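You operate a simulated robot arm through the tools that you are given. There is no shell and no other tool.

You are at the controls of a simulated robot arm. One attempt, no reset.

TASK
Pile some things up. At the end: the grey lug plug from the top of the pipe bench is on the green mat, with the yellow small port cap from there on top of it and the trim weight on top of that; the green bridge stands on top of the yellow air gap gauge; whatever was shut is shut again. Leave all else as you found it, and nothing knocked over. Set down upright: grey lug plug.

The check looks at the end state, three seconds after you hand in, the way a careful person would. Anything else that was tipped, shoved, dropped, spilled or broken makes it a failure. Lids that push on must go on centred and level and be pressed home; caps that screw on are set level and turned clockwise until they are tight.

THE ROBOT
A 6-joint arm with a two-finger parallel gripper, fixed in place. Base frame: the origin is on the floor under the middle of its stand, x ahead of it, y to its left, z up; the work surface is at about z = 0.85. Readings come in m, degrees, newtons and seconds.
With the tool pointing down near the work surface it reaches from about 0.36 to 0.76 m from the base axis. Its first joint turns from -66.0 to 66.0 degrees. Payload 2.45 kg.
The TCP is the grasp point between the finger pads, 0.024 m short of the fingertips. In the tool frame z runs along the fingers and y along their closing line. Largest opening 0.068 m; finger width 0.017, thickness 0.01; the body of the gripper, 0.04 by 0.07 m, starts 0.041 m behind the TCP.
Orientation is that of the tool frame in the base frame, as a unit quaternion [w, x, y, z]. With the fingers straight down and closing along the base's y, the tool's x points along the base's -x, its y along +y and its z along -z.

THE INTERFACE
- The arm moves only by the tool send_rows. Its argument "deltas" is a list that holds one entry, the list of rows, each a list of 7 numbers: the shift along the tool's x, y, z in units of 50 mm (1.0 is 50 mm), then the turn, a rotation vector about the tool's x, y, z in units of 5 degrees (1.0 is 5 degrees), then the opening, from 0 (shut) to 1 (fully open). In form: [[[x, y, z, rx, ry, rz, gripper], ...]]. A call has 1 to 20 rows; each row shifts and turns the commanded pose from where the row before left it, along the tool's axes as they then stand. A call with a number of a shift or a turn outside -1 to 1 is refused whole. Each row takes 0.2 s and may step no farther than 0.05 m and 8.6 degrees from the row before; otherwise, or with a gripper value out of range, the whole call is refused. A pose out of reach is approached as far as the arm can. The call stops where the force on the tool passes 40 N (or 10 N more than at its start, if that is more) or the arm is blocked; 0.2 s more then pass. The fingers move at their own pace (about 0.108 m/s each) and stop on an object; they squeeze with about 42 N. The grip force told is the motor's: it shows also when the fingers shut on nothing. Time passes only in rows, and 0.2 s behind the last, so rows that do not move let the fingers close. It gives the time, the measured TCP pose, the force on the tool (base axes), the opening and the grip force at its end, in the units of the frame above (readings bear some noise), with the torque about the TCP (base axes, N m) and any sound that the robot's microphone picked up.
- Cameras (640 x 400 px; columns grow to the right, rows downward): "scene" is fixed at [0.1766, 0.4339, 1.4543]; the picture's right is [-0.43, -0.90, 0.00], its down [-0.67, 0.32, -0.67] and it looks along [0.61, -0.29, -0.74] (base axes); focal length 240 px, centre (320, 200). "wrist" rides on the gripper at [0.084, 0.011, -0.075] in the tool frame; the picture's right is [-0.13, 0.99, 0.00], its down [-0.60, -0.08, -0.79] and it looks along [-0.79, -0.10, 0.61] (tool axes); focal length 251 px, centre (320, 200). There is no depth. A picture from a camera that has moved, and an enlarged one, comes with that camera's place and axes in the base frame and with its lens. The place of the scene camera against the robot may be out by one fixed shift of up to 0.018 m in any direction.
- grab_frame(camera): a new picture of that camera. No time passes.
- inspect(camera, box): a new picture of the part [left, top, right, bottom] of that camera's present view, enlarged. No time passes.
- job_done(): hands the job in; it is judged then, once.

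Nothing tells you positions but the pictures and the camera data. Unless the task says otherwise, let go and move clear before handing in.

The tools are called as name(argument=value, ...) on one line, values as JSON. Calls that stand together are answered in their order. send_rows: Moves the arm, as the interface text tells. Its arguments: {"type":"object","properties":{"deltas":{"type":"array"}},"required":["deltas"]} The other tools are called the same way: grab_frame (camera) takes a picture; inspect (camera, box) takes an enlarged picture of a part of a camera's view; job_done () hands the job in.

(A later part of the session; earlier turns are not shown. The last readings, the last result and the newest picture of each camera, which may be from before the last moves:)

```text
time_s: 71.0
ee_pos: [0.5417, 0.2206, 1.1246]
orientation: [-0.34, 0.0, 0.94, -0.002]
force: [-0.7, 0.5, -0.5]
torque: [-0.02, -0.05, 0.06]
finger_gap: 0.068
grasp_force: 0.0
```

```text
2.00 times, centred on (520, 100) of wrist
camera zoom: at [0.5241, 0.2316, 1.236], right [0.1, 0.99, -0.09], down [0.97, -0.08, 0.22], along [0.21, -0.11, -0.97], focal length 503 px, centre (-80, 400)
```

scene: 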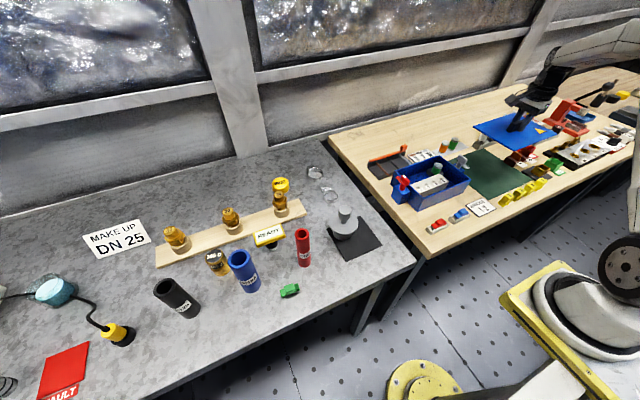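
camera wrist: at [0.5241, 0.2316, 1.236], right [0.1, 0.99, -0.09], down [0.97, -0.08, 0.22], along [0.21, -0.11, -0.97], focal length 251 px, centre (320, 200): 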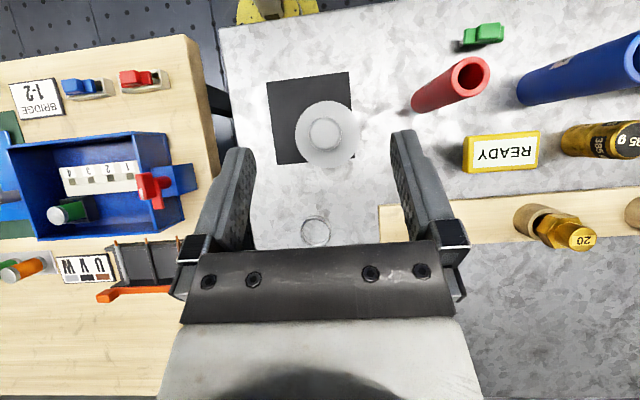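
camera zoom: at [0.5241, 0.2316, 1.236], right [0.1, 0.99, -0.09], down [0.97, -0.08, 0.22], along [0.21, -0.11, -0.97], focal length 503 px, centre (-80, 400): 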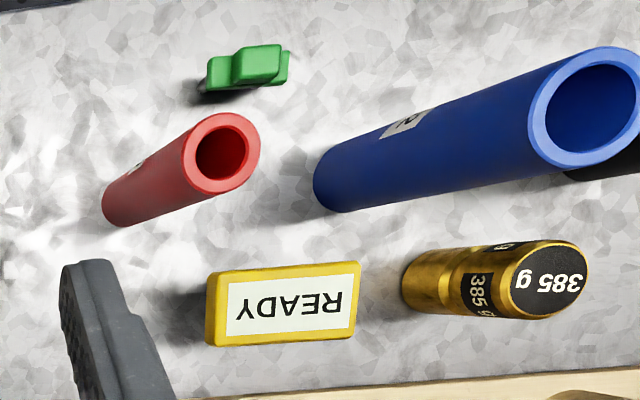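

From above I see the grey plug at about [0.51, 0.218], READY at [0.555, 0.428], green piece at [0.408, 0.425], weight at [0.55, 0.545]. Still no obvious gauge, so I'll scan further left on this bench.

send_rows(deltas=[[[0, 0, 0, 0, 0, -1, 1], [0, 0, 0, 0, 0, -1, 1], [0, 0, 0, 0, 0, -1, 1], [0, 0, 0, 0, 0, -1, 1], [0, 0.9, 0, 0, 0, -1, 1], [0, 0.9, 0, 0, 0, -1, 1], [0, 0.9, 0, 0, 0, -1, 1]]])

grab_frame(camera="wrist")

inspect(camera="wrist", box=[160, 0, 480, 200])

inspect(camera="wrist", box=[400, 0, 640, 200])

```text
time_s: 72.6
ee_pos: [0.5009, 0.3433, 1.1605]
orientation: [-0.325, -0.284, 0.896, 0.102]
force: [0.2, 0.6, -0.2]
torque: [-0.01, 0.01, -0.01]
finger_gap: 0.0677
grasp_force: 0.1
```

```text
taken
camera wrist: at [0.49, 0.3036, 1.2657], right [-0.36, 0.89, 0.29], down [0.92, 0.28, 0.26], along [0.15, 0.37, -0.92], focal length 251 px, centre (320, 200)
```

wrist: 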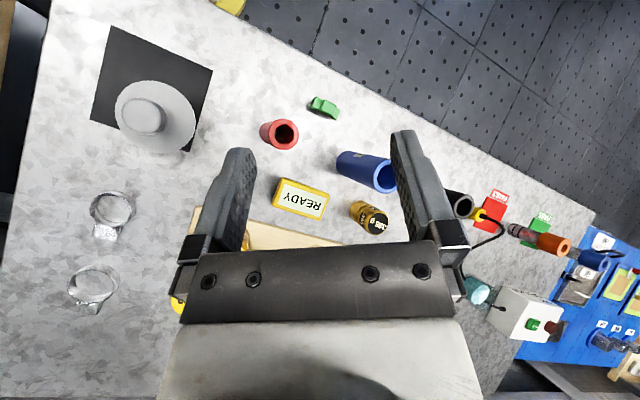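

```text
2.00 times, centred on (320, 100) of wrist
camera zoom: at [0.49, 0.3036, 1.2657], right [-0.36, 0.89, 0.29], down [0.92, 0.28, 0.26], along [0.15, 0.37, -0.92], focal length 503 px, centre (320, 400)
```

zoom: 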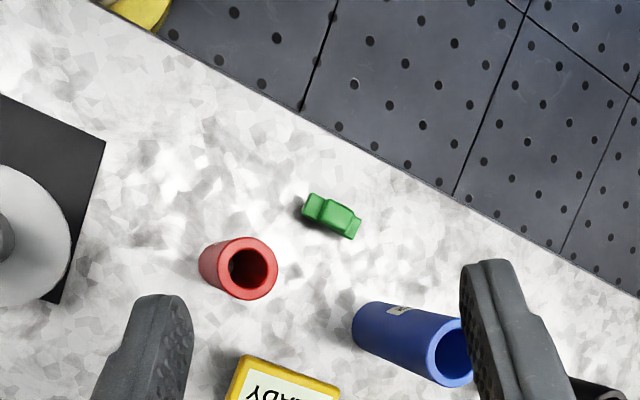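

```text
2.00 times, centred on (520, 100) of wrist
camera zoom: at [0.49, 0.3036, 1.2657], right [-0.36, 0.89, 0.29], down [0.92, 0.28, 0.26], along [0.15, 0.37, -0.92], focal length 503 px, centre (-80, 400)
```

zoom: 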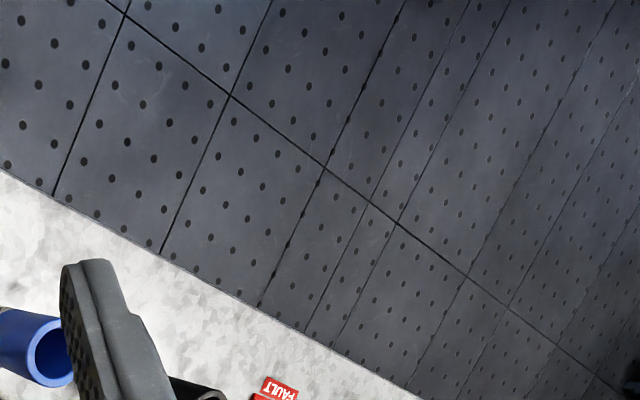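

I see no other yellow object in reach except READY, the DN32 cap and the U/V/W/E blocks. I'll straighten the tool and look at the READY piece from a lower angle.

send_rows(deltas=[[[0, 0, 0, 0, 0, 1, 1], [0, 0, 0, 0, 0, 1, 1], [0, 0, 0, 0, 0, 1, 1], [0, 0, 0, 0, 0, 1, 1], [0, 0, 0, 0, 0, 1, 1], [0, 0, 0, 0, 0, 1, 1], [0, 0, 0, 0, 0, 1, 1], [0, 0, 0, 0, -1, 0, 1], [0, 0, 0, 0, -1, 0, 1], [0, 0, 0, 0, -1, 0, 1], [0, 0, 0, 0, -1, 0, 1], [0, 0, 0, 0, -1, 0, 1], [0, 0, 0, 0, -1, 0, 1], [0, 0, 0, 0, -1, 0, 1], [0, 0, 0, 0, -1, 0, 1]]])

send_rows(deltas=[[[0.7, -0.15, 0.5, 0, 0, 0, 1], [0.7, -0.15, 0.8, 0, 0, 0, 1], [0.3, 0, 0.8, 0, 0, 0, 1], [0, 0, 0.8, 0, 0, 0, 1], [0, 0, 0, 0, 0, -1, 1], [0, 0, 0, 0, 0, -1, 1], [0, 0, 0, 0, 0, -1, 1], [0, 0, 0, 0, 0, -1, 1], [0, 0, 0, 0, 0, -1, 1], [0, 0, 0, 0, 0, -1, 1], [0, 0, 0, 0, 0, -1, 1]]])

grab_frame(camera="wrist")

inspect(camera="wrist", box=[250, 60, 410, 240])

```text
time_s: 75.8
ee_pos: [0.5028, 0.3425, 1.1617]
orientation: [0.003, -0.002, 1.0, 0.0]
force: [1.2, -0.4, 0.5]
torque: [0.02, 0.02, 0.02]
finger_gap: 0.0678
grasp_force: 0.0
```

```text
refused: row 2 steps farther than a row can; nothing moved
```

```text
taken
camera wrist: at [0.4175, 0.3514, 1.2353], right [0.13, 0.99, 0.0], down [0.6, -0.08, 0.8], along [0.79, -0.1, -0.6], focal length 251 px, centre (320, 200)
```

wrist: 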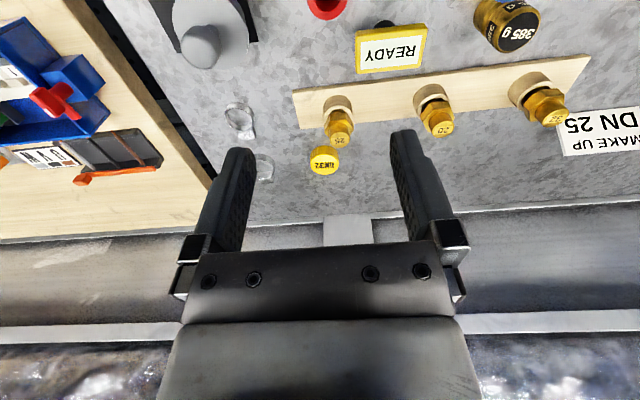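

```text
2.22 times, centred on (330, 150) of wrist
camera zoom: at [0.4175, 0.3514, 1.2353], right [0.13, 0.99, 0.0], down [0.6, -0.08, 0.8], along [0.79, -0.1, -0.6], focal length 559 px, centre (298, 311)
```

zoom: 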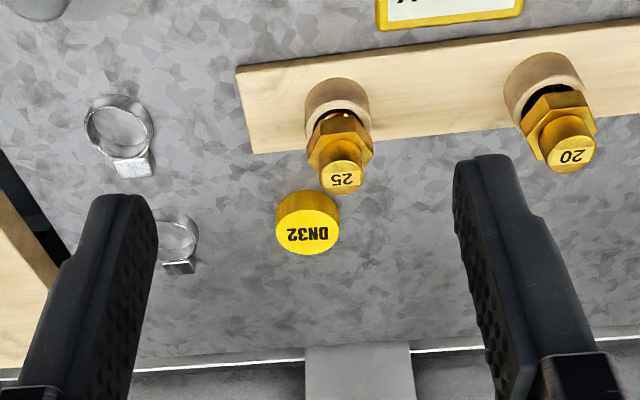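

The DN32 cap is at about [0.76, 0.316]. My last move was refused for step size, so I'll redo it in smaller rows to look at READY from lower.

send_rows(deltas=[[[0.6, -0.15, 0.5, 0, 0, 0, 1], [0.6, -0.15, 0.7, 0, 0, 0, 1], [0.5, 0, 0.7, 0, 0, 0, 1], [0, 0, 0.8, 0, 0, 0, 1], [0, 0, 0, 0, 0, -1, 1], [0, 0, 0, 0, 0, -1, 1], [0, 0, 0, 0, 0, -1, 1], [0, 0, 0, 0, 0, -1, 1], [0, 0, 0, 0, 0, -1, 1], [0, 0, 0, 0, 0, -1, 1], [0, 0, 0, 0, 0, -1, 1]]])

grab_frame(camera="wrist")

inspect(camera="wrist", box=[250, 60, 410, 240])

inspect(camera="wrist", box=[380, 0, 540, 120])

```text
time_s: 78.2
ee_pos: [0.4168, 0.325, 1.0259]
orientation: [0.001, -0.302, 0.953, -0.001]
force: [0.6, 0.0, -0.3]
torque: [-0.04, 0.02, 0.02]
finger_gap: 0.0681
grasp_force: 0.1
```

```text
taken
camera wrist: at [0.3419, 0.285, 1.1004], right [-0.47, 0.88, 0.0], down [0.54, 0.29, 0.79], along [0.7, 0.37, -0.61], focal length 251 px, centre (320, 200)
```

wrist: 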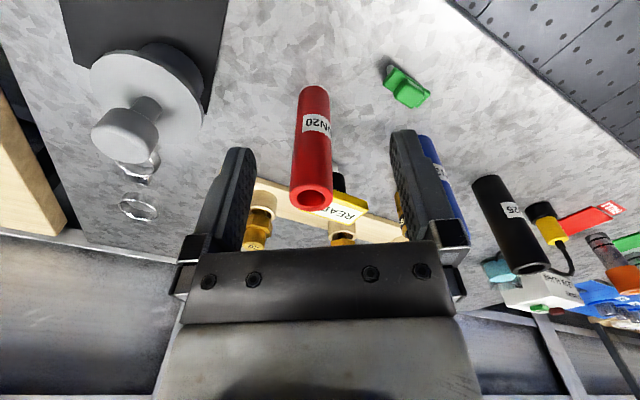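

```text
2.22 times, centred on (330, 150) of wrist
camera zoom: at [0.3419, 0.285, 1.1004], right [-0.47, 0.88, 0.0], down [0.54, 0.29, 0.79], along [0.7, 0.37, -0.61], focal length 559 px, centre (298, 311)
```

zoom: 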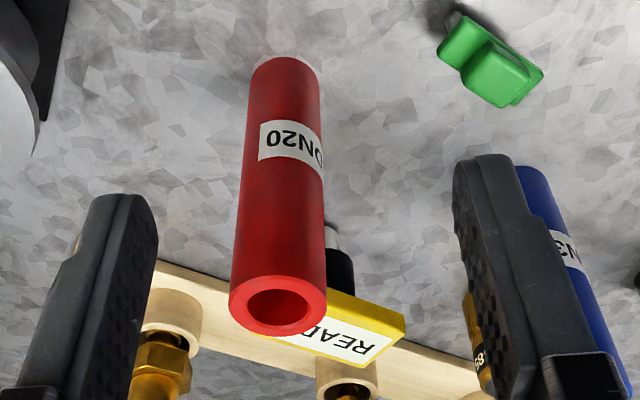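

```text
3.33 times, centred on (460, 60) of wrist
camera zoom: at [0.3419, 0.285, 1.1004], right [-0.47, 0.88, 0.0], down [0.54, 0.29, 0.79], along [0.7, 0.37, -0.61], focal length 838 px, centre (-147, 667)
```

zoom: 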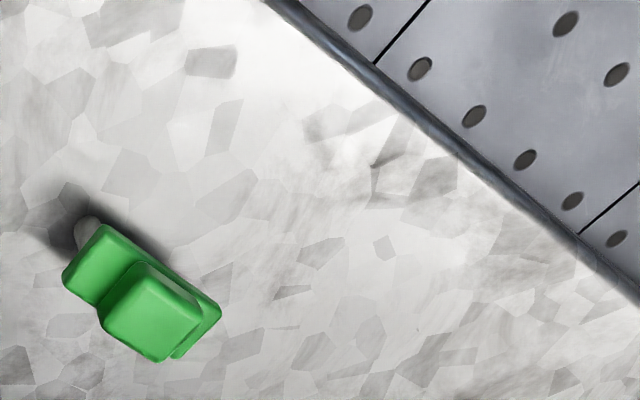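

The green bridge stands on pins, and READY is a yellow plate on a black stem with a pale foot. I'll check the grey plug from a low angle, too.

send_rows(deltas=[[[0.528, -0.607, 0.38, 0, 0, 0, 1], [0.528, -0.607, 0.38, 0, 0, 0, 1], [0.528, -0.607, 0.38, 0, 0, 0, 1], [0.528, -0.607, 0.38, 0, 0, 0, 1], [0, 0, 0, 0, 0, 1, 1], [0, 0, 0, 0, 0, 1, 1]]])

grab_frame(camera="wrist")

inspect(camera="wrist", box=[240, 20, 400, 200])

inspect(camera="wrist", box=[440, 100, 600, 220])

```text
time_s: 79.6
ee_pos: [0.4, 0.1657, 0.9491]
orientation: [0.001, -0.217, 0.976, -0.001]
force: [0.2, 0.5, 0.3]
torque: [-0.01, 0.0, 0.03]
finger_gap: 0.0678
grasp_force: 0.0
```

```text
taken
camera wrist: at [0.3174, 0.1387, 1.023], right [-0.3, 0.95, 0.0], down [0.58, 0.19, 0.79], along [0.76, 0.24, -0.61], focal length 251 px, centre (320, 200)
```

wrist: 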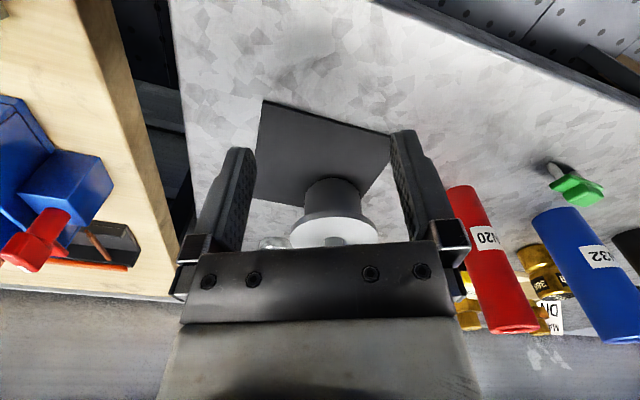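

```text
2.22 times, centred on (320, 110) of wrist
camera zoom: at [0.3174, 0.1387, 1.023], right [-0.3, 0.95, 0.0], down [0.58, 0.19, 0.79], along [0.76, 0.24, -0.61], focal length 559 px, centre (320, 400)
```

zoom: 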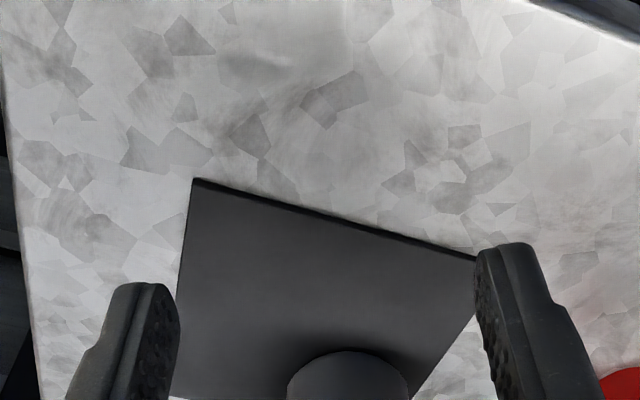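

```text
3.33 times, centred on (520, 160) of wrist
camera zoom: at [0.3174, 0.1387, 1.023], right [-0.3, 0.95, 0.0], down [0.58, 0.19, 0.79], along [0.76, 0.24, -0.61], focal length 838 px, centre (-347, 333)
```

zoom: 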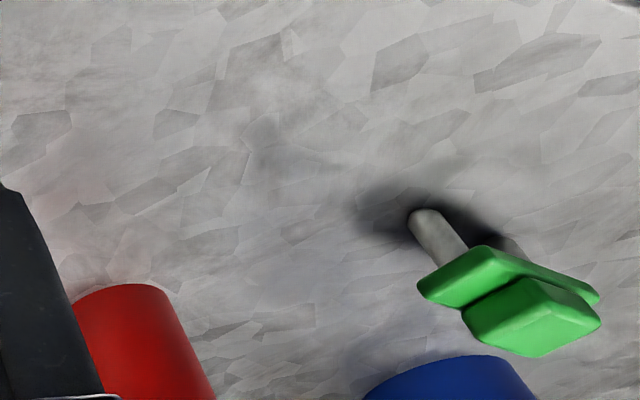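

The green bridge stands on two pins and the grey plug is a solid plug with flange and knob. I'll use high zoom of the scene camera on READY, the yellow lettered blocks and the DN32 cap.

inspect(camera="scene", box=[250, 215, 295, 250])

inspect(camera="scene", box=[495, 170, 555, 210])

inspect(camera="scene", box=[265, 165, 305, 200])

inspect(camera="scene", box=[485, 70, 545, 120])

inspect(camera="scene", box=[580, 60, 640, 110])

inspect(camera="scene", box=[270, 270, 310, 310])

```text
11.43 times, centred on (272, 232) of scene
camera zoom: at [0.1766, 0.4339, 1.4543], right [-0.43, -0.9, 0.0], down [-0.67, 0.32, -0.67], along [0.61, -0.29, -0.74], focal length 2739 px, centre (863, -171)
```

zoom: 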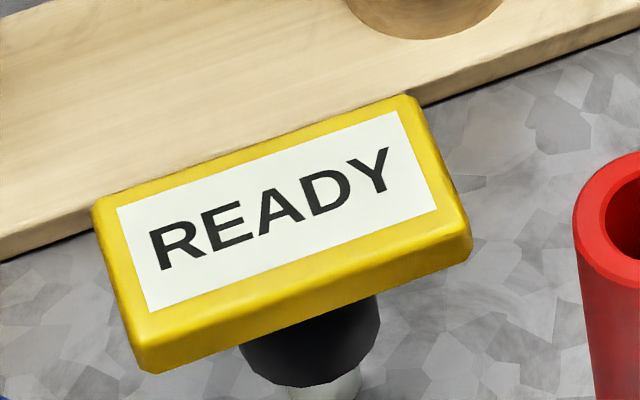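

```text
10.00 times, centred on (525, 190) of scene
camera zoom: at [0.1766, 0.4339, 1.4543], right [-0.43, -0.9, 0.0], down [-0.67, 0.32, -0.67], along [0.61, -0.29, -0.74], focal length 2397 px, centre (-1730, 300)
```

zoom: 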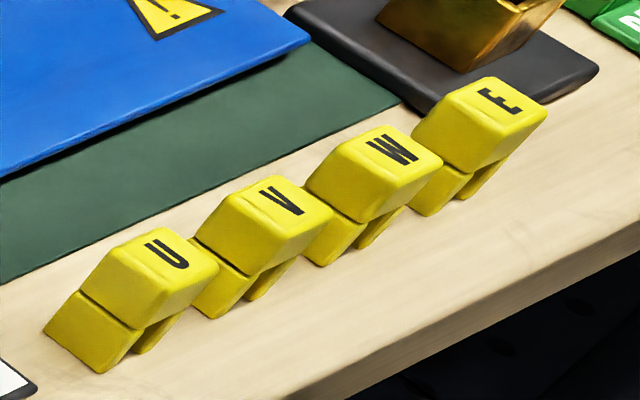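

```text
11.43 times, centred on (285, 182) of scene
camera zoom: at [0.1766, 0.4339, 1.4543], right [-0.43, -0.9, 0.0], down [-0.67, 0.32, -0.67], along [0.61, -0.29, -0.74], focal length 2739 px, centre (720, 400)
```

zoom: 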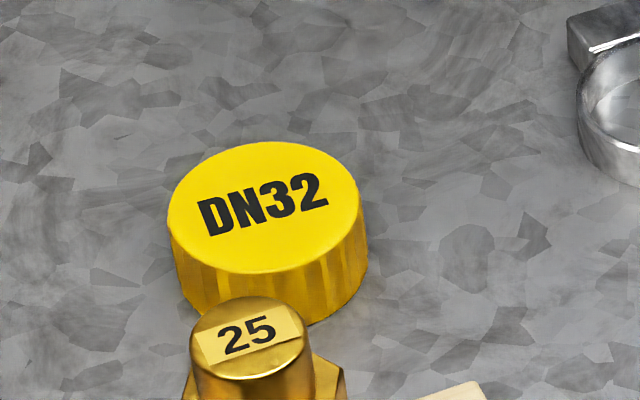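

```text
8.00 times, centred on (515, 95) of scene
camera zoom: at [0.1766, 0.4339, 1.4543], right [-0.43, -0.9, 0.0], down [-0.67, 0.32, -0.67], along [0.61, -0.29, -0.74], focal length 1918 px, centre (-1240, 1040)
```

zoom: 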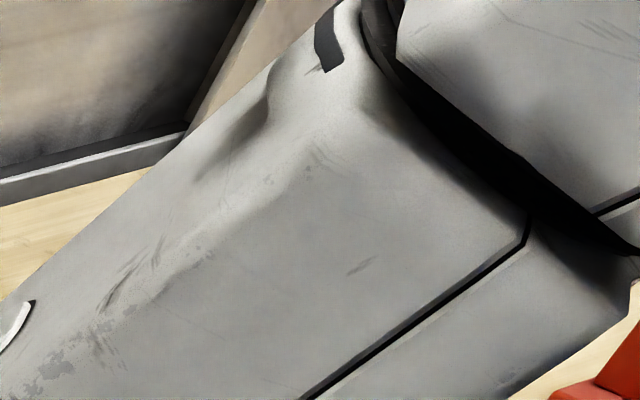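

```text
8.00 times, centred on (610, 85) of scene
camera zoom: at [0.1766, 0.4339, 1.4543], right [-0.43, -0.9, 0.0], down [-0.67, 0.32, -0.67], along [0.61, -0.29, -0.74], focal length 1918 px, centre (-2000, 1120)
```

zoom: 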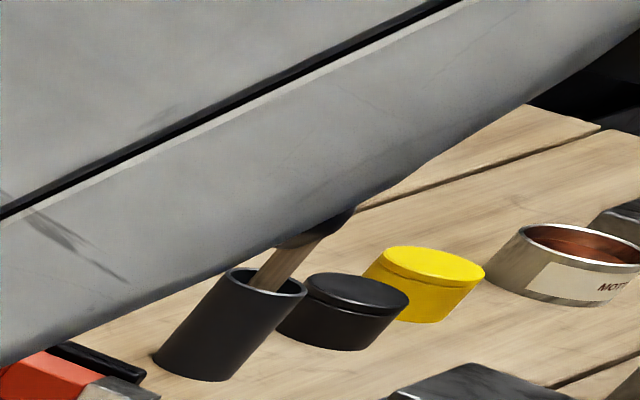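

```text
10.00 times, centred on (290, 290) of scene
camera zoom: at [0.1766, 0.4339, 1.4543], right [-0.43, -0.9, 0.0], down [-0.67, 0.32, -0.67], along [0.61, -0.29, -0.74], focal length 2397 px, centre (620, -700)
```

zoom: 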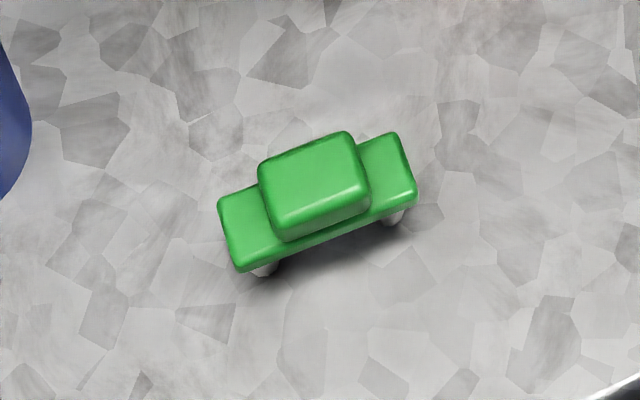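

DN32 is a ribbed cap (fits "port cap"); READY looks like a sign/paddle on a thin stem. I'll take a side view along the bench from its right end to see READY's foot and anything hidden.

send_rows(deltas=[[[0, 0, -0.87, 0, 0, 0, 1], [0, 0, -0.87, 0, 0, 0, 1], [0, 0, -0.87, 0, 0, 0, 1], [-0.66, -0.572, 0, 0, 0, 0, 1], [-0.66, -0.572, 0, 0, 0, 0, 1], [-0.66, -0.572, 0, 0, 0, 0, 1], [-0.66, -0.572, 0, 0, 0, 0, 1], [-0.66, -0.572, 0, 0, 0, 0, 1], [0, 0, 0, 0, 0, -1, 1], [0, 0, 0, 0, 0, -1, 1], [0, 0, 0, 0, 0, -1, 1], [0, 0, 0, 0, 0, -1, 1], [0, 0, 0, 0, 0, -1, 1], [0, 0, 0, 0, 0, -1, 1], [0, 0, 0, 0, 0, -1, 1], [0, 0, 0, 0, 0, -1, 1], [0, 0, 0, 0, 0, -1, 1], [0, 0, 0, 0, 0, -1, 1], [0, 0, 0, 0, 0, -1, 1], [0, 0, 0, 0, 0, -1, 1]]])

send_rows(deltas=[[[0, 0, 0, 0, 0, -1, 1], [0, 0, 0, 0, -1, 0, 1], [0, 0, 0, 0, -1, 0, 1], [0, 0, 0, 0, -1, 0, 1], [0, 0, 0, 0, -1, 0, 1]]])

grab_frame(camera="wrist")

inspect(camera="wrist", box=[240, 80, 400, 240])

```text
time_s: 83.8
ee_pos: [0.6112, 0.1051, 1.0817]
orientation: [0.0, -0.677, 0.736, -0.002]
force: [-0.1, 0.1, -0.4]
torque: [0.0, -0.01, 0.02]
finger_gap: 0.068
grasp_force: 0.2
```

```text
time_s: 85.0
ee_pos: [0.6109, 0.1064, 1.0824]
orientation: [-0.123, 0.697, -0.696, -0.121]
force: [-0.5, -0.3, 0.1]
torque: [0.02, -0.01, 0.01]
finger_gap: 0.068
grasp_force: 0.1
```

```text
taken
camera wrist: at [0.599, 0.0002, 1.1234], right [-0.99, 0.12, 0.04], down [0.07, 0.3, 0.95], along [0.1, 0.95, -0.3], focal length 251 px, centre (320, 200)
```

wrist: 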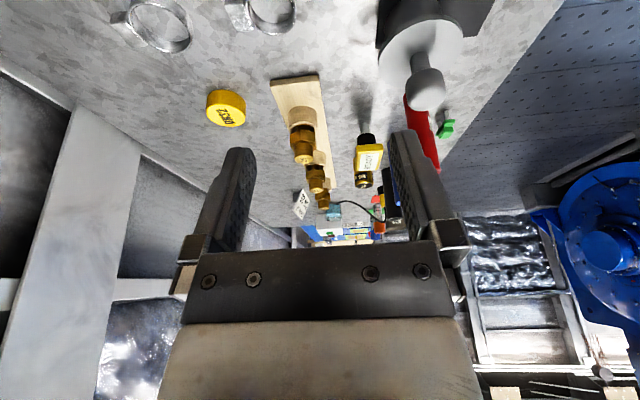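

```text
2.50 times, centred on (320, 160) of wrist
camera zoom: at [0.599, 0.0002, 1.1234], right [-0.99, 0.12, 0.04], down [0.07, 0.3, 0.95], along [0.1, 0.95, -0.3], focal length 629 px, centre (320, 300)
```

zoom: 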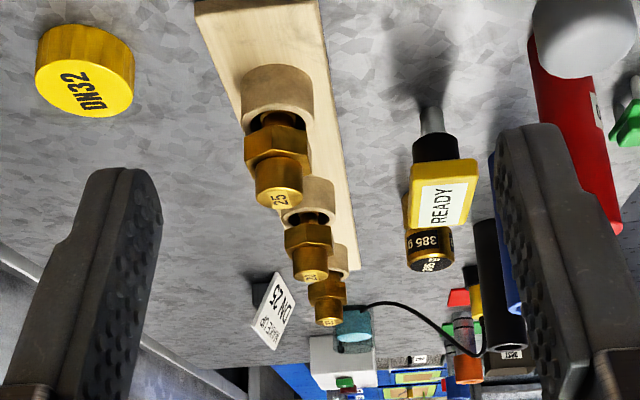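

READY looks like a handheld instrument: steel probe, black collar and a yellow head with a display reading "READY" — that matches the yellow air gap gauge, and DN32 is the yellow port cap. So the box holds nothing I need; I'll close it first, turning the tool back to the lid-grasp orientation.

send_rows(deltas=[[[0, 0, 0, 0, 1, 0, 1], [0, 0, 0, 0, 1, 0, 1], [0, 0, 0, 0, 1, 0, 1], [0, 0, 0, 0, 1, 0, 1], [0, 0, 0, 0, 0, 1, 1], [0, 0, 0, 0, 0, 1, 1], [0, 0, 0, 0, 0, 1, 1], [0, 0, 0, 0, 0, 1, 1], [0, 0, 0, 0, 0, 1, 1], [0, 0, 0, 0, 0, 1, 1], [0, 0, 0, 0, 0, 1, 1], [0, 0, 0, 0, 0, 1, 1], [0, 0, 0, 0, 0, 1, 1], [0, 0, 0, 0, 0, 1, 1], [0, 0, 0, 0, 0, 1, 1], [0, 0, 0, 0, 0, 1, 1], [0, 0, 0, 0, 0, 1, 1], [0, 0, 0, 0, 0, 1, 1], [0, 0, 0, 0, 0, 1, 1], [0, 0, 0, 0, 0, 1, 1]]])

send_rows(deltas=[[[0, 0, 0, 0, 0, 1, 1], [0, 0, 0, 0, 0, 1, 1], [0, 0, 0, 0, 0, 1, 1], [0, 0, 0, 0, 0, 1, 1], [0, 0, 0, 0, 0, 1, 1], [0, 0, 0, 0, 0, 1, 1], [0, 0, 0, 0, 0, 1, 1], [0, 0, 0, 0, 0, 1, 1], [0, 0, 0, 0, 0, 1, 1], [0, 0, 0, 0, 0, 1, 1], [0, 0, 0, 0, 0, 1, 1], [0, 0, 0, 0, 0, 1, 1], [0, 0, 0, 0, 0, 1, 1], [0, 0, 0, 0, 0, 1, 1], [0, 0, 0, 0, 0, 1, 1], [0, 0, 0, 0, 0, 1, 1], [0, 0, 0, 0, 0, 1, 1], [0, 0, 0, 0, 0, 1, 1], [0, 0, 0, 0, 0, 1, 1], [0, 0, 0, 0, 0, 1, 1]]])

```text
time_s: 89.2
ee_pos: [0.612, 0.1057, 1.0816]
orientation: [0.002, -0.088, 0.996, -0.002]
force: [0.2, 0.1, -0.3]
torque: [-0.02, -0.02, 0.03]
finger_gap: 0.0678
grasp_force: 0.1
```

```text
time_s: 93.4
ee_pos: [0.6119, 0.1062, 1.0824]
orientation: [0.002, 0.707, 0.707, 0.001]
force: [0.6, 0.1, 0.4]
torque: [0.01, 0.02, -0.01]
finger_gap: 0.0681
grasp_force: 0.1
```

The tool is back in the lid-grasp orientation. I'll move over the lid on the mat and check where it lies.

send_rows(deltas=[[[-0.932, -0.155, 0, 0, 0, 0, 1], [-0.932, -0.155, 0, 0, 0, 0, 1], [-0.932, -0.155, 0, 0, 0, 0, 1], [-0.932, -0.155, 0, 0, 0, 0, 1], [-0.932, -0.155, 0, 0, 0, 0, 1], [-0.932, -0.155, 0, 0, 0, 0, 1], [-0.932, -0.155, 0, 0, 0, 0, 1], [-0.932, -0.155, 0, 0, 0, 0, 1], [-0.932, -0.155, 0, 0, 0, 0, 1], [-0.932, -0.155, 0, 0, 0, 0, 1], [-0.932, -0.155, 0, 0, 0, 0, 1], [0, 0, 0.8, 0, 0, 0, 1], [0, 0, 0.8, 0, 0, 0, 1]]])

grab_frame(camera="wrist")

inspect(camera="wrist", box=[240, 20, 400, 180])

```text
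time_s: 96.2
ee_pos: [0.527, -0.4041, 1.0031]
orientation: [0.002, 0.706, 0.708, 0.0]
force: [0.9, -0.4, 0.1]
torque: [0.0, 0.03, -0.01]
finger_gap: 0.068
grasp_force: 0.2
```

```text
taken
camera wrist: at [0.5366, -0.3209, 1.0785], right [0.99, -0.13, 0.0], down [-0.08, -0.6, 0.79], along [-0.1, -0.79, -0.61], focal length 251 px, centre (320, 200)
```

wrist: 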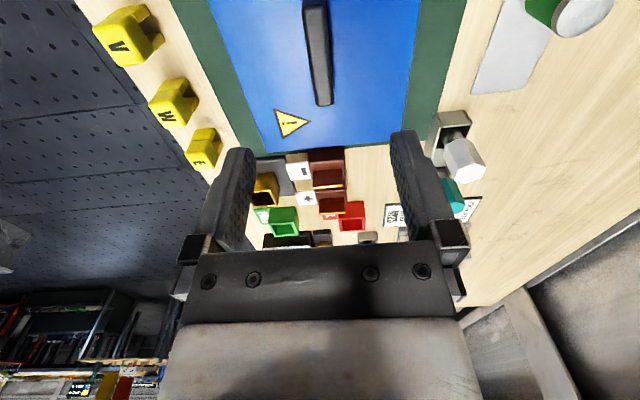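

```text
2.50 times, centred on (320, 100) of wrist
camera zoom: at [0.5366, -0.3209, 1.0785], right [0.99, -0.13, 0.0], down [-0.08, -0.6, 0.79], along [-0.1, -0.79, -0.61], focal length 629 px, centre (320, 450)
```

zoom: 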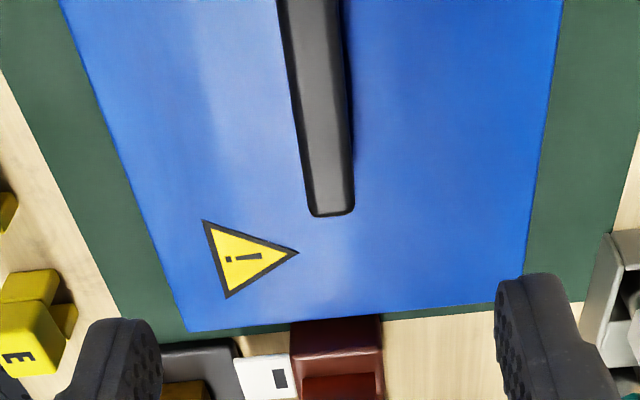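

The lid's handle is right below the gripper. I'll descend, grip it, and lift.

send_rows(deltas=[[[0, 0, 0.76, 0, 0, 0, 1], [0, 0, 0.76, 0, 0, 0, 1], [0, 0, 0.76, 0, 0, 0, 1], [0, 0, 0, 0, 0, 0, 0], [0, 0, 0, 0, 0, 0, 0], [0, 0, 0, 0, 0, 0, 0]]])

send_rows(deltas=[[[0, 0, -0.2, 0, 0, 0, 0], [0, 0, -0.8, 0, 0, 0, 0], [0, 0, -0.8, 0, 0, 0, 0], [0, 0, -0.8, 0, 0, 0, 0]]])

inspect(camera="scene", box=[390, 90, 550, 220])

```text
time_s: 97.6
ee_pos: [0.5269, -0.4059, 0.8913]
orientation: [0.002, 0.706, 0.708, 0.0]
force: [-0.5, -1.3, 0.1]
torque: [-0.33, 0.16, 0.0]
finger_gap: 0.0154
grasp_force: 34.6
```

```text
time_s: 98.6
ee_pos: [0.5273, -0.4055, 1.0189]
orientation: [0.002, 0.706, 0.708, 0.0]
force: [0.0, -0.6, -3.8]
torque: [0.01, -0.01, -0.02]
finger_gap: 0.016
grasp_force: 34.9
```

```text
3.08 times, centred on (470, 155) of scene
camera zoom: at [0.1767, 0.4339, 1.4543], right [-0.43, -0.9, 0.0], down [-0.67, 0.32, -0.67], along [0.61, -0.29, -0.74], focal length 738 px, centre (-142, 338)
```

zoom: 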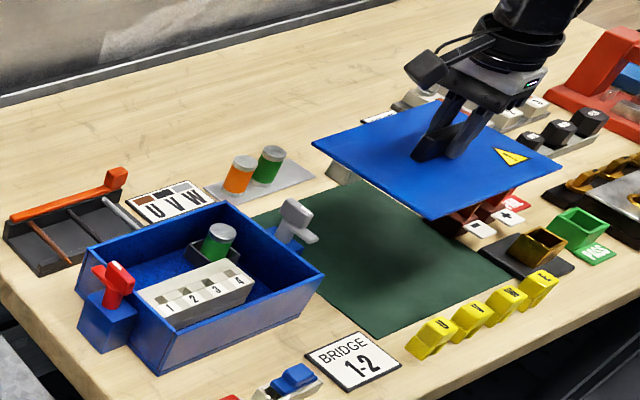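

The lid is held level. I'll bring it back over the box and lower it to just above the rim.

send_rows(deltas=[[[0.878, 0.0947, 0, 0, 0, 0, 0], [0.878, 0.0947, 0, 0, 0, 0, 0], [0.878, 0.0947, 0, 0, 0, 0, 0], [0.878, 0.0947, 0, 0, 0, 0, 0], [0.878, 0.0947, 0, 0, 0, 0, 0], [0.878, 0.0947, 0, 0, 0, 0, 0], [0, 0, 0.5, 0, 0, 0, 0], [0, 0, 0.5, 0, 0, 0, 0]]])

grab_frame(camera="wrist")

inspect(camera="scene", box=[390, 130, 490, 220])

```text
time_s: 100.4
ee_pos: [0.5527, -0.1426, 0.9692]
orientation: [0.002, 0.707, 0.707, 0.0]
force: [0.2, 0.1, -4.1]
torque: [0.01, -0.04, 0.0]
finger_gap: 0.0158
grasp_force: 34.9
```

```text
taken
camera wrist: at [0.5628, -0.0602, 1.0427], right [0.99, -0.13, 0.0], down [-0.08, -0.6, 0.79], along [-0.1, -0.79, -0.61], focal length 251 px, centre (320, 200)
```

wrist: 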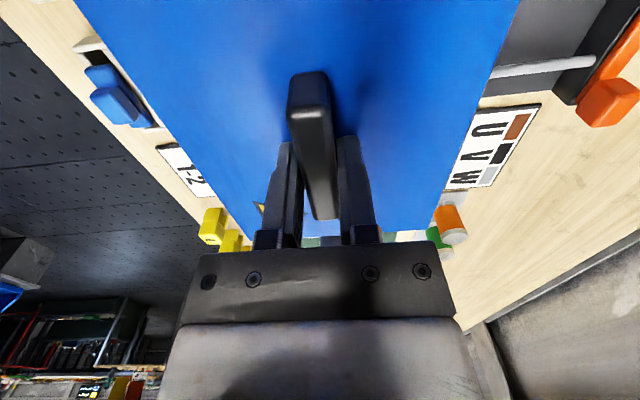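

```text
4.44 times, centred on (440, 175) of scene
camera zoom: at [0.1767, 0.4339, 1.4543], right [-0.43, -0.9, 0.0], down [-0.67, 0.32, -0.67], along [0.61, -0.29, -0.74], focal length 1065 px, centre (-213, 311)
```

zoom: 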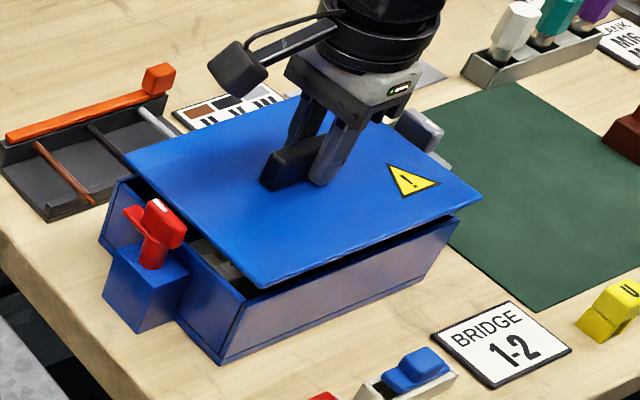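

The lid is just above the rim. I'll take a couple of still readings to average out the noise before the final alignment.

send_rows(deltas=[[[0, 0, 0, 0, 0, 0, 0]]])

send_rows(deltas=[[[0, 0, 0, 0, 0, 0, 0]]])

send_rows(deltas=[[[0, 0, 0, 0, 0, 0, 0]]])

inspect(camera="scene", box=[395, 160, 475, 220])

inspect(camera="wrist", box=[420, 0, 560, 120])

```text
time_s: 100.8
ee_pos: [0.5521, -0.1439, 0.969]
orientation: [0.002, 0.706, 0.708, 0.0]
force: [-0.2, 0.6, -3.7]
torque: [-0.01, 0.01, -0.01]
finger_gap: 0.0156
grasp_force: 34.7
```

```text
time_s: 101.2
ee_pos: [0.5535, -0.143, 0.9671]
orientation: [0.001, 0.706, 0.708, 0.0]
force: [0.2, -0.5, -4.4]
torque: [0.0, -0.02, 0.03]
finger_gap: 0.0157
grasp_force: 35.2
```

```text
time_s: 101.6
ee_pos: [0.5523, -0.1435, 0.9686]
orientation: [0.002, 0.706, 0.708, 0.001]
force: [-0.1, 0.2, -4.1]
torque: [-0.05, -0.01, -0.02]
finger_gap: 0.0158
grasp_force: 35.1
```

```text
6.67 times, centred on (435, 190) of scene
camera zoom: at [0.1767, 0.4339, 1.4543], right [-0.43, -0.9, 0.0], down [-0.67, 0.32, -0.67], along [0.61, -0.29, -0.74], focal length 1598 px, centre (-447, 267)
```

zoom: 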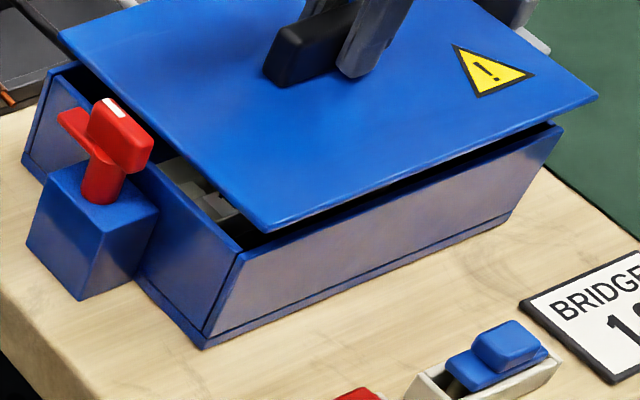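

```text
3.33 times, centred on (490, 60) of wrist
camera zoom: at [0.5628, -0.0604, 1.0428], right [0.99, -0.13, 0.0], down [-0.08, -0.6, 0.79], along [-0.1, -0.79, -0.61], focal length 838 px, centre (-247, 667)
```

zoom: 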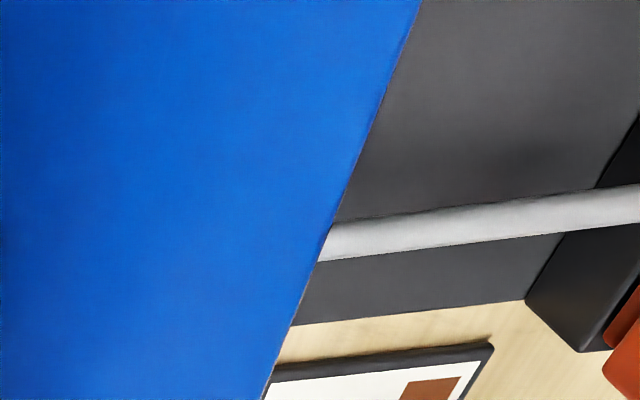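

Averaged, I'm 3.4 mm short in x and 1 mm in y of the original seat. I'll correct and lower gently to the rim.

send_rows(deltas=[[[0.022, 0.068, 0, 0, 0, 0, 0], [0, 0, 0.11, 0, 0, 0, 0], [0, 0, 0.11, 0, 0, 0, 0], [0, 0, 0.11, 0, 0, 0, 0]]])

inspect(camera="scene", box=[395, 140, 475, 220])

```text
time_s: 102.6
ee_pos: [0.5585, -0.1431, 0.9527]
orientation: [0.004, 0.706, 0.708, 0.001]
force: [-6.1, 2.4, 12.8]
torque: [0.11, -0.87, 0.08]
finger_gap: 0.0162
grasp_force: 34.6
```

```text
5.00 times, centred on (435, 180) of scene
camera zoom: at [0.1762, 0.4341, 1.4543], right [-0.43, -0.9, 0.0], down [-0.67, 0.32, -0.67], along [0.61, -0.29, -0.74], focal length 1198 px, centre (-255, 300)
```

zoom: 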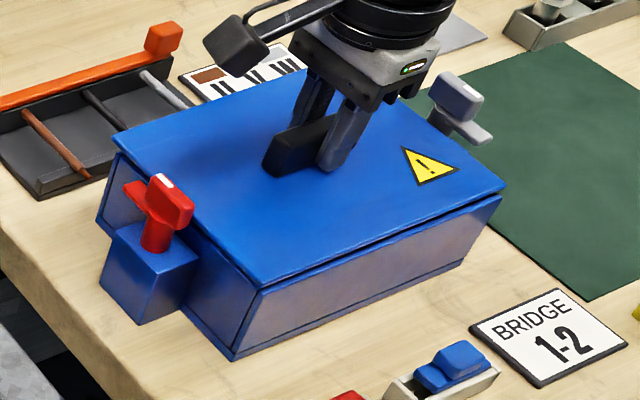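

It touches early on the far side, so the lid is slightly too far in +x. I'll raise a touch, shift 2 mm back, and lower again.

send_rows(deltas=[[[0, 0, -0.1, 0, 0, 0, 0], [0, -0.04, 0, 0, 0, 0, 0], [0, 0, 0.08, 0, 0, 0, 0]]])

send_rows(deltas=[[[0, 0, 0.03, 0, 0, 0, 0]]])

send_rows(deltas=[[[0, 0, 0.03, 0, 0, 0, 0]]])

```text
time_s: 103.4
ee_pos: [0.5567, -0.1421, 0.9515]
orientation: [0.002, 0.707, 0.707, 0.0]
force: [-0.6, 0.6, -4.0]
torque: [-0.02, 0.0, 0.02]
finger_gap: 0.0158
grasp_force: 34.9
```

```text
time_s: 103.8
ee_pos: [0.5567, -0.1424, 0.9506]
orientation: [0.002, 0.706, 0.708, 0.001]
force: [1.0, -0.8, -4.5]
torque: [-0.01, 0.0, 0.0]
finger_gap: 0.0159
grasp_force: 35.1
```

```text
time_s: 104.2
ee_pos: [0.5557, -0.1425, 0.9498]
orientation: [0.002, 0.706, 0.708, 0.0]
force: [-0.2, -0.2, -3.9]
torque: [-0.04, 0.0, 0.0]
finger_gap: 0.0158
grasp_force: 34.9
```

Now it goes lower without contact at [0.556, −0.1425]. I'll keep lowering in small steps until it seats.

send_rows(deltas=[[[0, 0, 0.03, 0, 0, 0, 0]]])

send_rows(deltas=[[[0, 0, 0.03, 0, 0, 0, 0]]])

send_rows(deltas=[[[0, 0, 0.03, 0, 0, 0, 0]]])

```text
time_s: 104.6
ee_pos: [0.5555, -0.1432, 0.9471]
orientation: [0.002, 0.706, 0.708, 0.001]
force: [-0.4, 4.1, 2.7]
torque: [-0.32, 0.56, -0.14]
finger_gap: 0.0158
grasp_force: 35.1
```

```text
time_s: 105.0
ee_pos: [0.5555, -0.1429, 0.9492]
orientation: [0.003, 0.706, 0.708, 0.0]
force: [0.2, 5.0, 13.3]
torque: [0.3, 0.48, -0.07]
finger_gap: 0.0155
grasp_force: 34.6
```

```text
time_s: 105.4
ee_pos: [0.5555, -0.1432, 0.9474]
orientation: [0.004, 0.706, 0.708, 0.001]
force: [-3.7, 3.0, 28.3]
torque: [0.08, 0.83, -0.14]
finger_gap: 0.0159
grasp_force: 35.0
```

It's pressed with about 30 N at z 0.948, which matches the seat. I'll look for any gap under the lid.

inspect(camera="scene", box=[395, 160, 475, 220])

inspect(camera="scene", box=[395, 140, 475, 220])

```text
6.67 times, centred on (435, 190) of scene
camera zoom: at [0.176, 0.4342, 1.4543], right [-0.43, -0.9, 0.0], down [-0.67, 0.32, -0.67], along [0.61, -0.29, -0.74], focal length 1598 px, centre (-447, 267)
```

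zoom: 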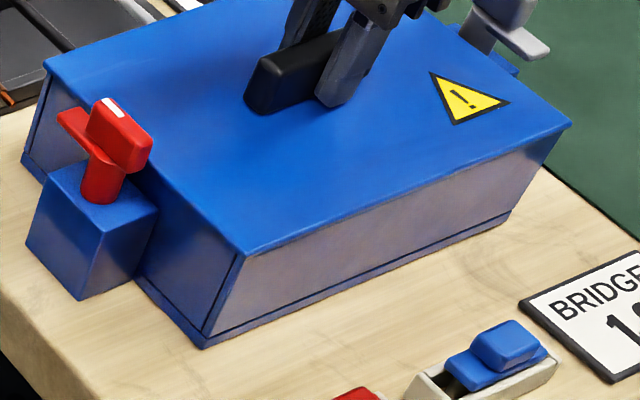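

```text
5.00 times, centred on (435, 180) of scene
camera zoom: at [0.176, 0.4342, 1.4543], right [-0.43, -0.9, 0.0], down [-0.67, 0.32, -0.67], along [0.61, -0.29, -0.74], focal length 1198 px, centre (-255, 300)
```

zoom: 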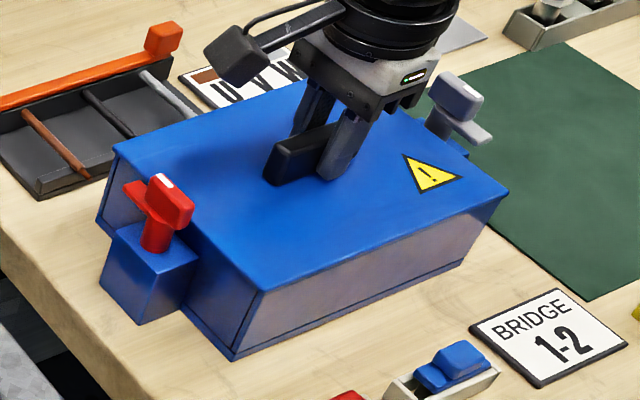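

The lid sits flush, with its corners where they were originally. I'll let go, rise, and return to the red latch to turn it back.

send_rows(deltas=[[[0, 0, 0, 0, 0, 0, 0.6], [0, 0, 0, 0, 0, 0, 0.6], [0, 0, -0.8, 0, 0, 0, 0.6], [0, 0, -0.8, 0, 0, 0, 0.6], [0.82, -0.01, 0, 0, 0, 0, 0.6], [0.82, -0.01, 0, 0, 0, 0, 0.6], [0.82, 0, 0, 0, 0, 0, 0.6]]])

send_rows(deltas=[[[0, 0, 0, 0, 0, -1, 0.6], [0, 0, 0, 0, 0, -1, 0.6], [0, 0, 0, 0, 0, -1, 0.6], [0, 0, 0, 0, 0, -1, 0.6], [0, 0, 0, 0, 0, -1, 0.6], [0, 0, 0, 0, 0, -1, 0.6], [0, 0, 0, 0, 0, -1, 0.6], [0, 0, 0, 0, 0, -1, 0.6], [0, 0, 0, 0, 0, -1, 0.6], [0, 0, 0, 0, 0, -1, 0.6], [0, 0, 0, 0, 0, -1, 0.6], [0, 0, 0, 0, 0, -1, 0.6], [0, 0, 0, 0, 0, -1, 0.6], [0, 0, 0, 0, 0, -1, 0.6], [0, 0, 0, 0, 0, -1, 0.6], [0, 0, 0, 0, 0, -1, 0.6], [0, 0, 0, 0, 0, -1, 0.6], [0, 0, 0, 0, 0, -1, 0.6]]])

grab_frame(camera="wrist")

inspect(camera="wrist", box=[270, 20, 370, 120])

```text
time_s: 107.0
ee_pos: [0.5506, -0.0209, 1.0257]
orientation: [0.001, 0.707, 0.708, 0.0]
force: [0.3, -0.1, 0.0]
torque: [-0.02, -0.01, -0.02]
finger_gap: 0.041
grasp_force: 0.0
```

```text
time_s: 110.8
ee_pos: [0.5531, -0.0199, 1.0251]
orientation: [0.001, -0.001, 1.0, -0.001]
force: [0.6, -0.1, -0.7]
torque: [-0.01, -0.01, 0.01]
finger_gap: 0.0411
grasp_force: 0.1
```

```text
taken
camera wrist: at [0.4681, -0.0096, 1.0988], right [0.13, 0.99, 0.0], down [0.6, -0.07, 0.8], along [0.79, -0.1, -0.61], focal length 251 px, centre (320, 200)
```

wrist: 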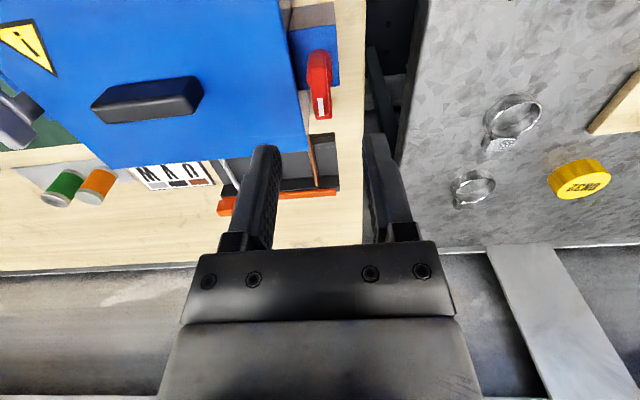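

```text
4.00 times, centred on (320, 70) of wrist
camera zoom: at [0.4681, -0.0096, 1.0988], right [0.13, 0.99, 0.0], down [0.6, -0.07, 0.8], along [0.79, -0.1, -0.61], focal length 1006 px, centre (320, 720)
```

zoom: 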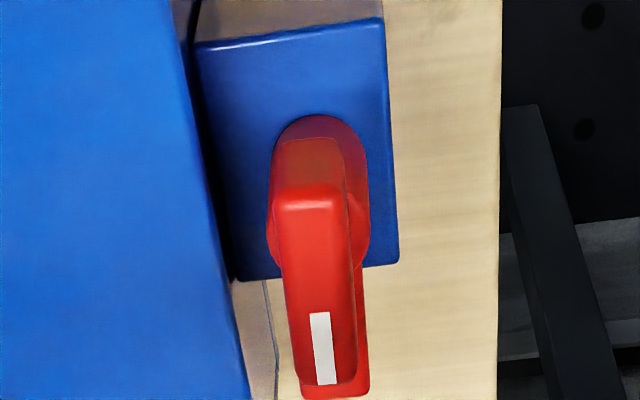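

The red bar is right under the gripper. I'll lower, grip it and turn it back in steps.

send_rows(deltas=[[[0, 0, 0.494, 0, 0, 0, 0.6], [0, 0, 0.494, 0, 0, 0, 0.6], [0, 0, 0.494, 0, 0, 0, 0.6], [0, 0, 0, 0, 0, 0, 0], [0, 0, 0, 0, 0, 0, 0], [0, 0, 0, 0, 0, 0, 0], [0, 0, 0, 0, 0, 1, 0], [0, 0, 0, 0, 0, 1, 0], [0, 0, 0, 0, 0, 1, 0], [0, 0, 0, 0, 0, 1, 0], [0, 0, 0, 0, 0, 0, 0.45], [0, 0, 0, 0, 0, 0, 0], [0, 0, 0, 0, 0, 0, 0], [0, 0, 0, 0, 0, 1, 0], [0, 0, 0, 0, 0, 1, 0], [0, 0, 0, 0, 0, 1, 0], [0, 0, 0, 0, 0, 1, 0], [0, 0, 0, 0, 0, 1, 0]]])

inspect(camera="wrist", box=[220, 30, 420, 230])

```text
time_s: 114.6
ee_pos: [0.5542, -0.0193, 0.9511]
orientation: [0.003, 0.383, 0.924, -0.001]
force: [0.6, 0.0, 5.3]
torque: [-0.26, -0.28, 0.0]
finger_gap: 0.0177
grasp_force: 36.0
```

```text
2.00 times, centred on (320, 130) of wrist
camera zoom: at [0.5018, 0.0465, 1.0257], right [0.79, 0.61, 0.0], down [0.37, -0.48, 0.8], along [0.49, -0.63, -0.61], focal length 503 px, centre (320, 340)
```

zoom: 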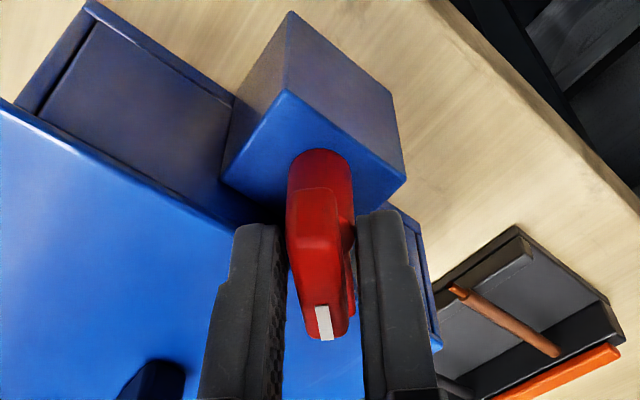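

The red latch is halfway back. I'll continue to the full quarter turn, then release.

send_rows(deltas=[[[0, 0, 0, 0, 0, 0, 0.45], [0, 0, 0, 0, 0, 0, 0], [0, 0, 0, 0, 0, 0, 0], [0, 0, 0, 0, 0, 1, 0], [0, 0, 0, 0, 0, 1, 0], [0, 0, 0, 0, 0, 1, 0], [0, 0, 0, 0, 0, 1, 0], [0, 0, 0, 0, 0, 1, 0], [0, 0, 0, 0, 0, 0, 0.45], [0, 0, 0, 0, 0, 0, 0], [0, 0, 0, 0, 0, 0, 0], [0, 0, 0, 0, 0, 1, 0], [0, 0, 0, 0, 0, 1, 0], [0, 0, 0, 0, 0, 1, 0], [0, 0, 0, 0, 0, 1, 0]]])

grab_frame(camera="wrist")

```text
time_s: 117.8
ee_pos: [0.5563, -0.0217, 0.9519]
orientation: [0.002, 0.706, 0.708, 0.001]
force: [-5.7, -17.6, 18.1]
torque: [-0.95, 0.17, -0.02]
finger_gap: 0.0175
grasp_force: 35.9
```

```text
taken
camera wrist: at [0.5648, 0.0625, 1.0261], right [0.99, -0.13, 0.0], down [-0.08, -0.6, 0.79], along [-0.1, -0.79, -0.61], focal length 251 px, centre (320, 200)
```

wrist: 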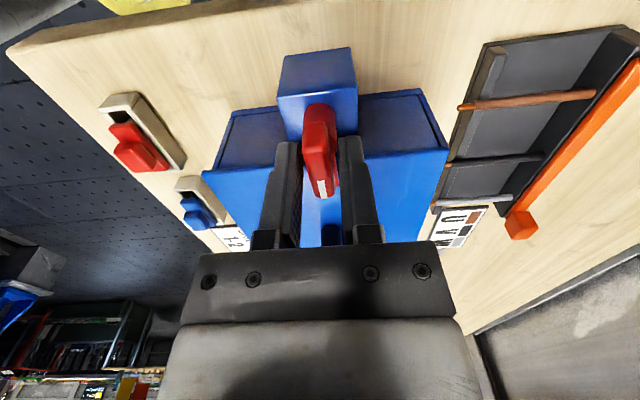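

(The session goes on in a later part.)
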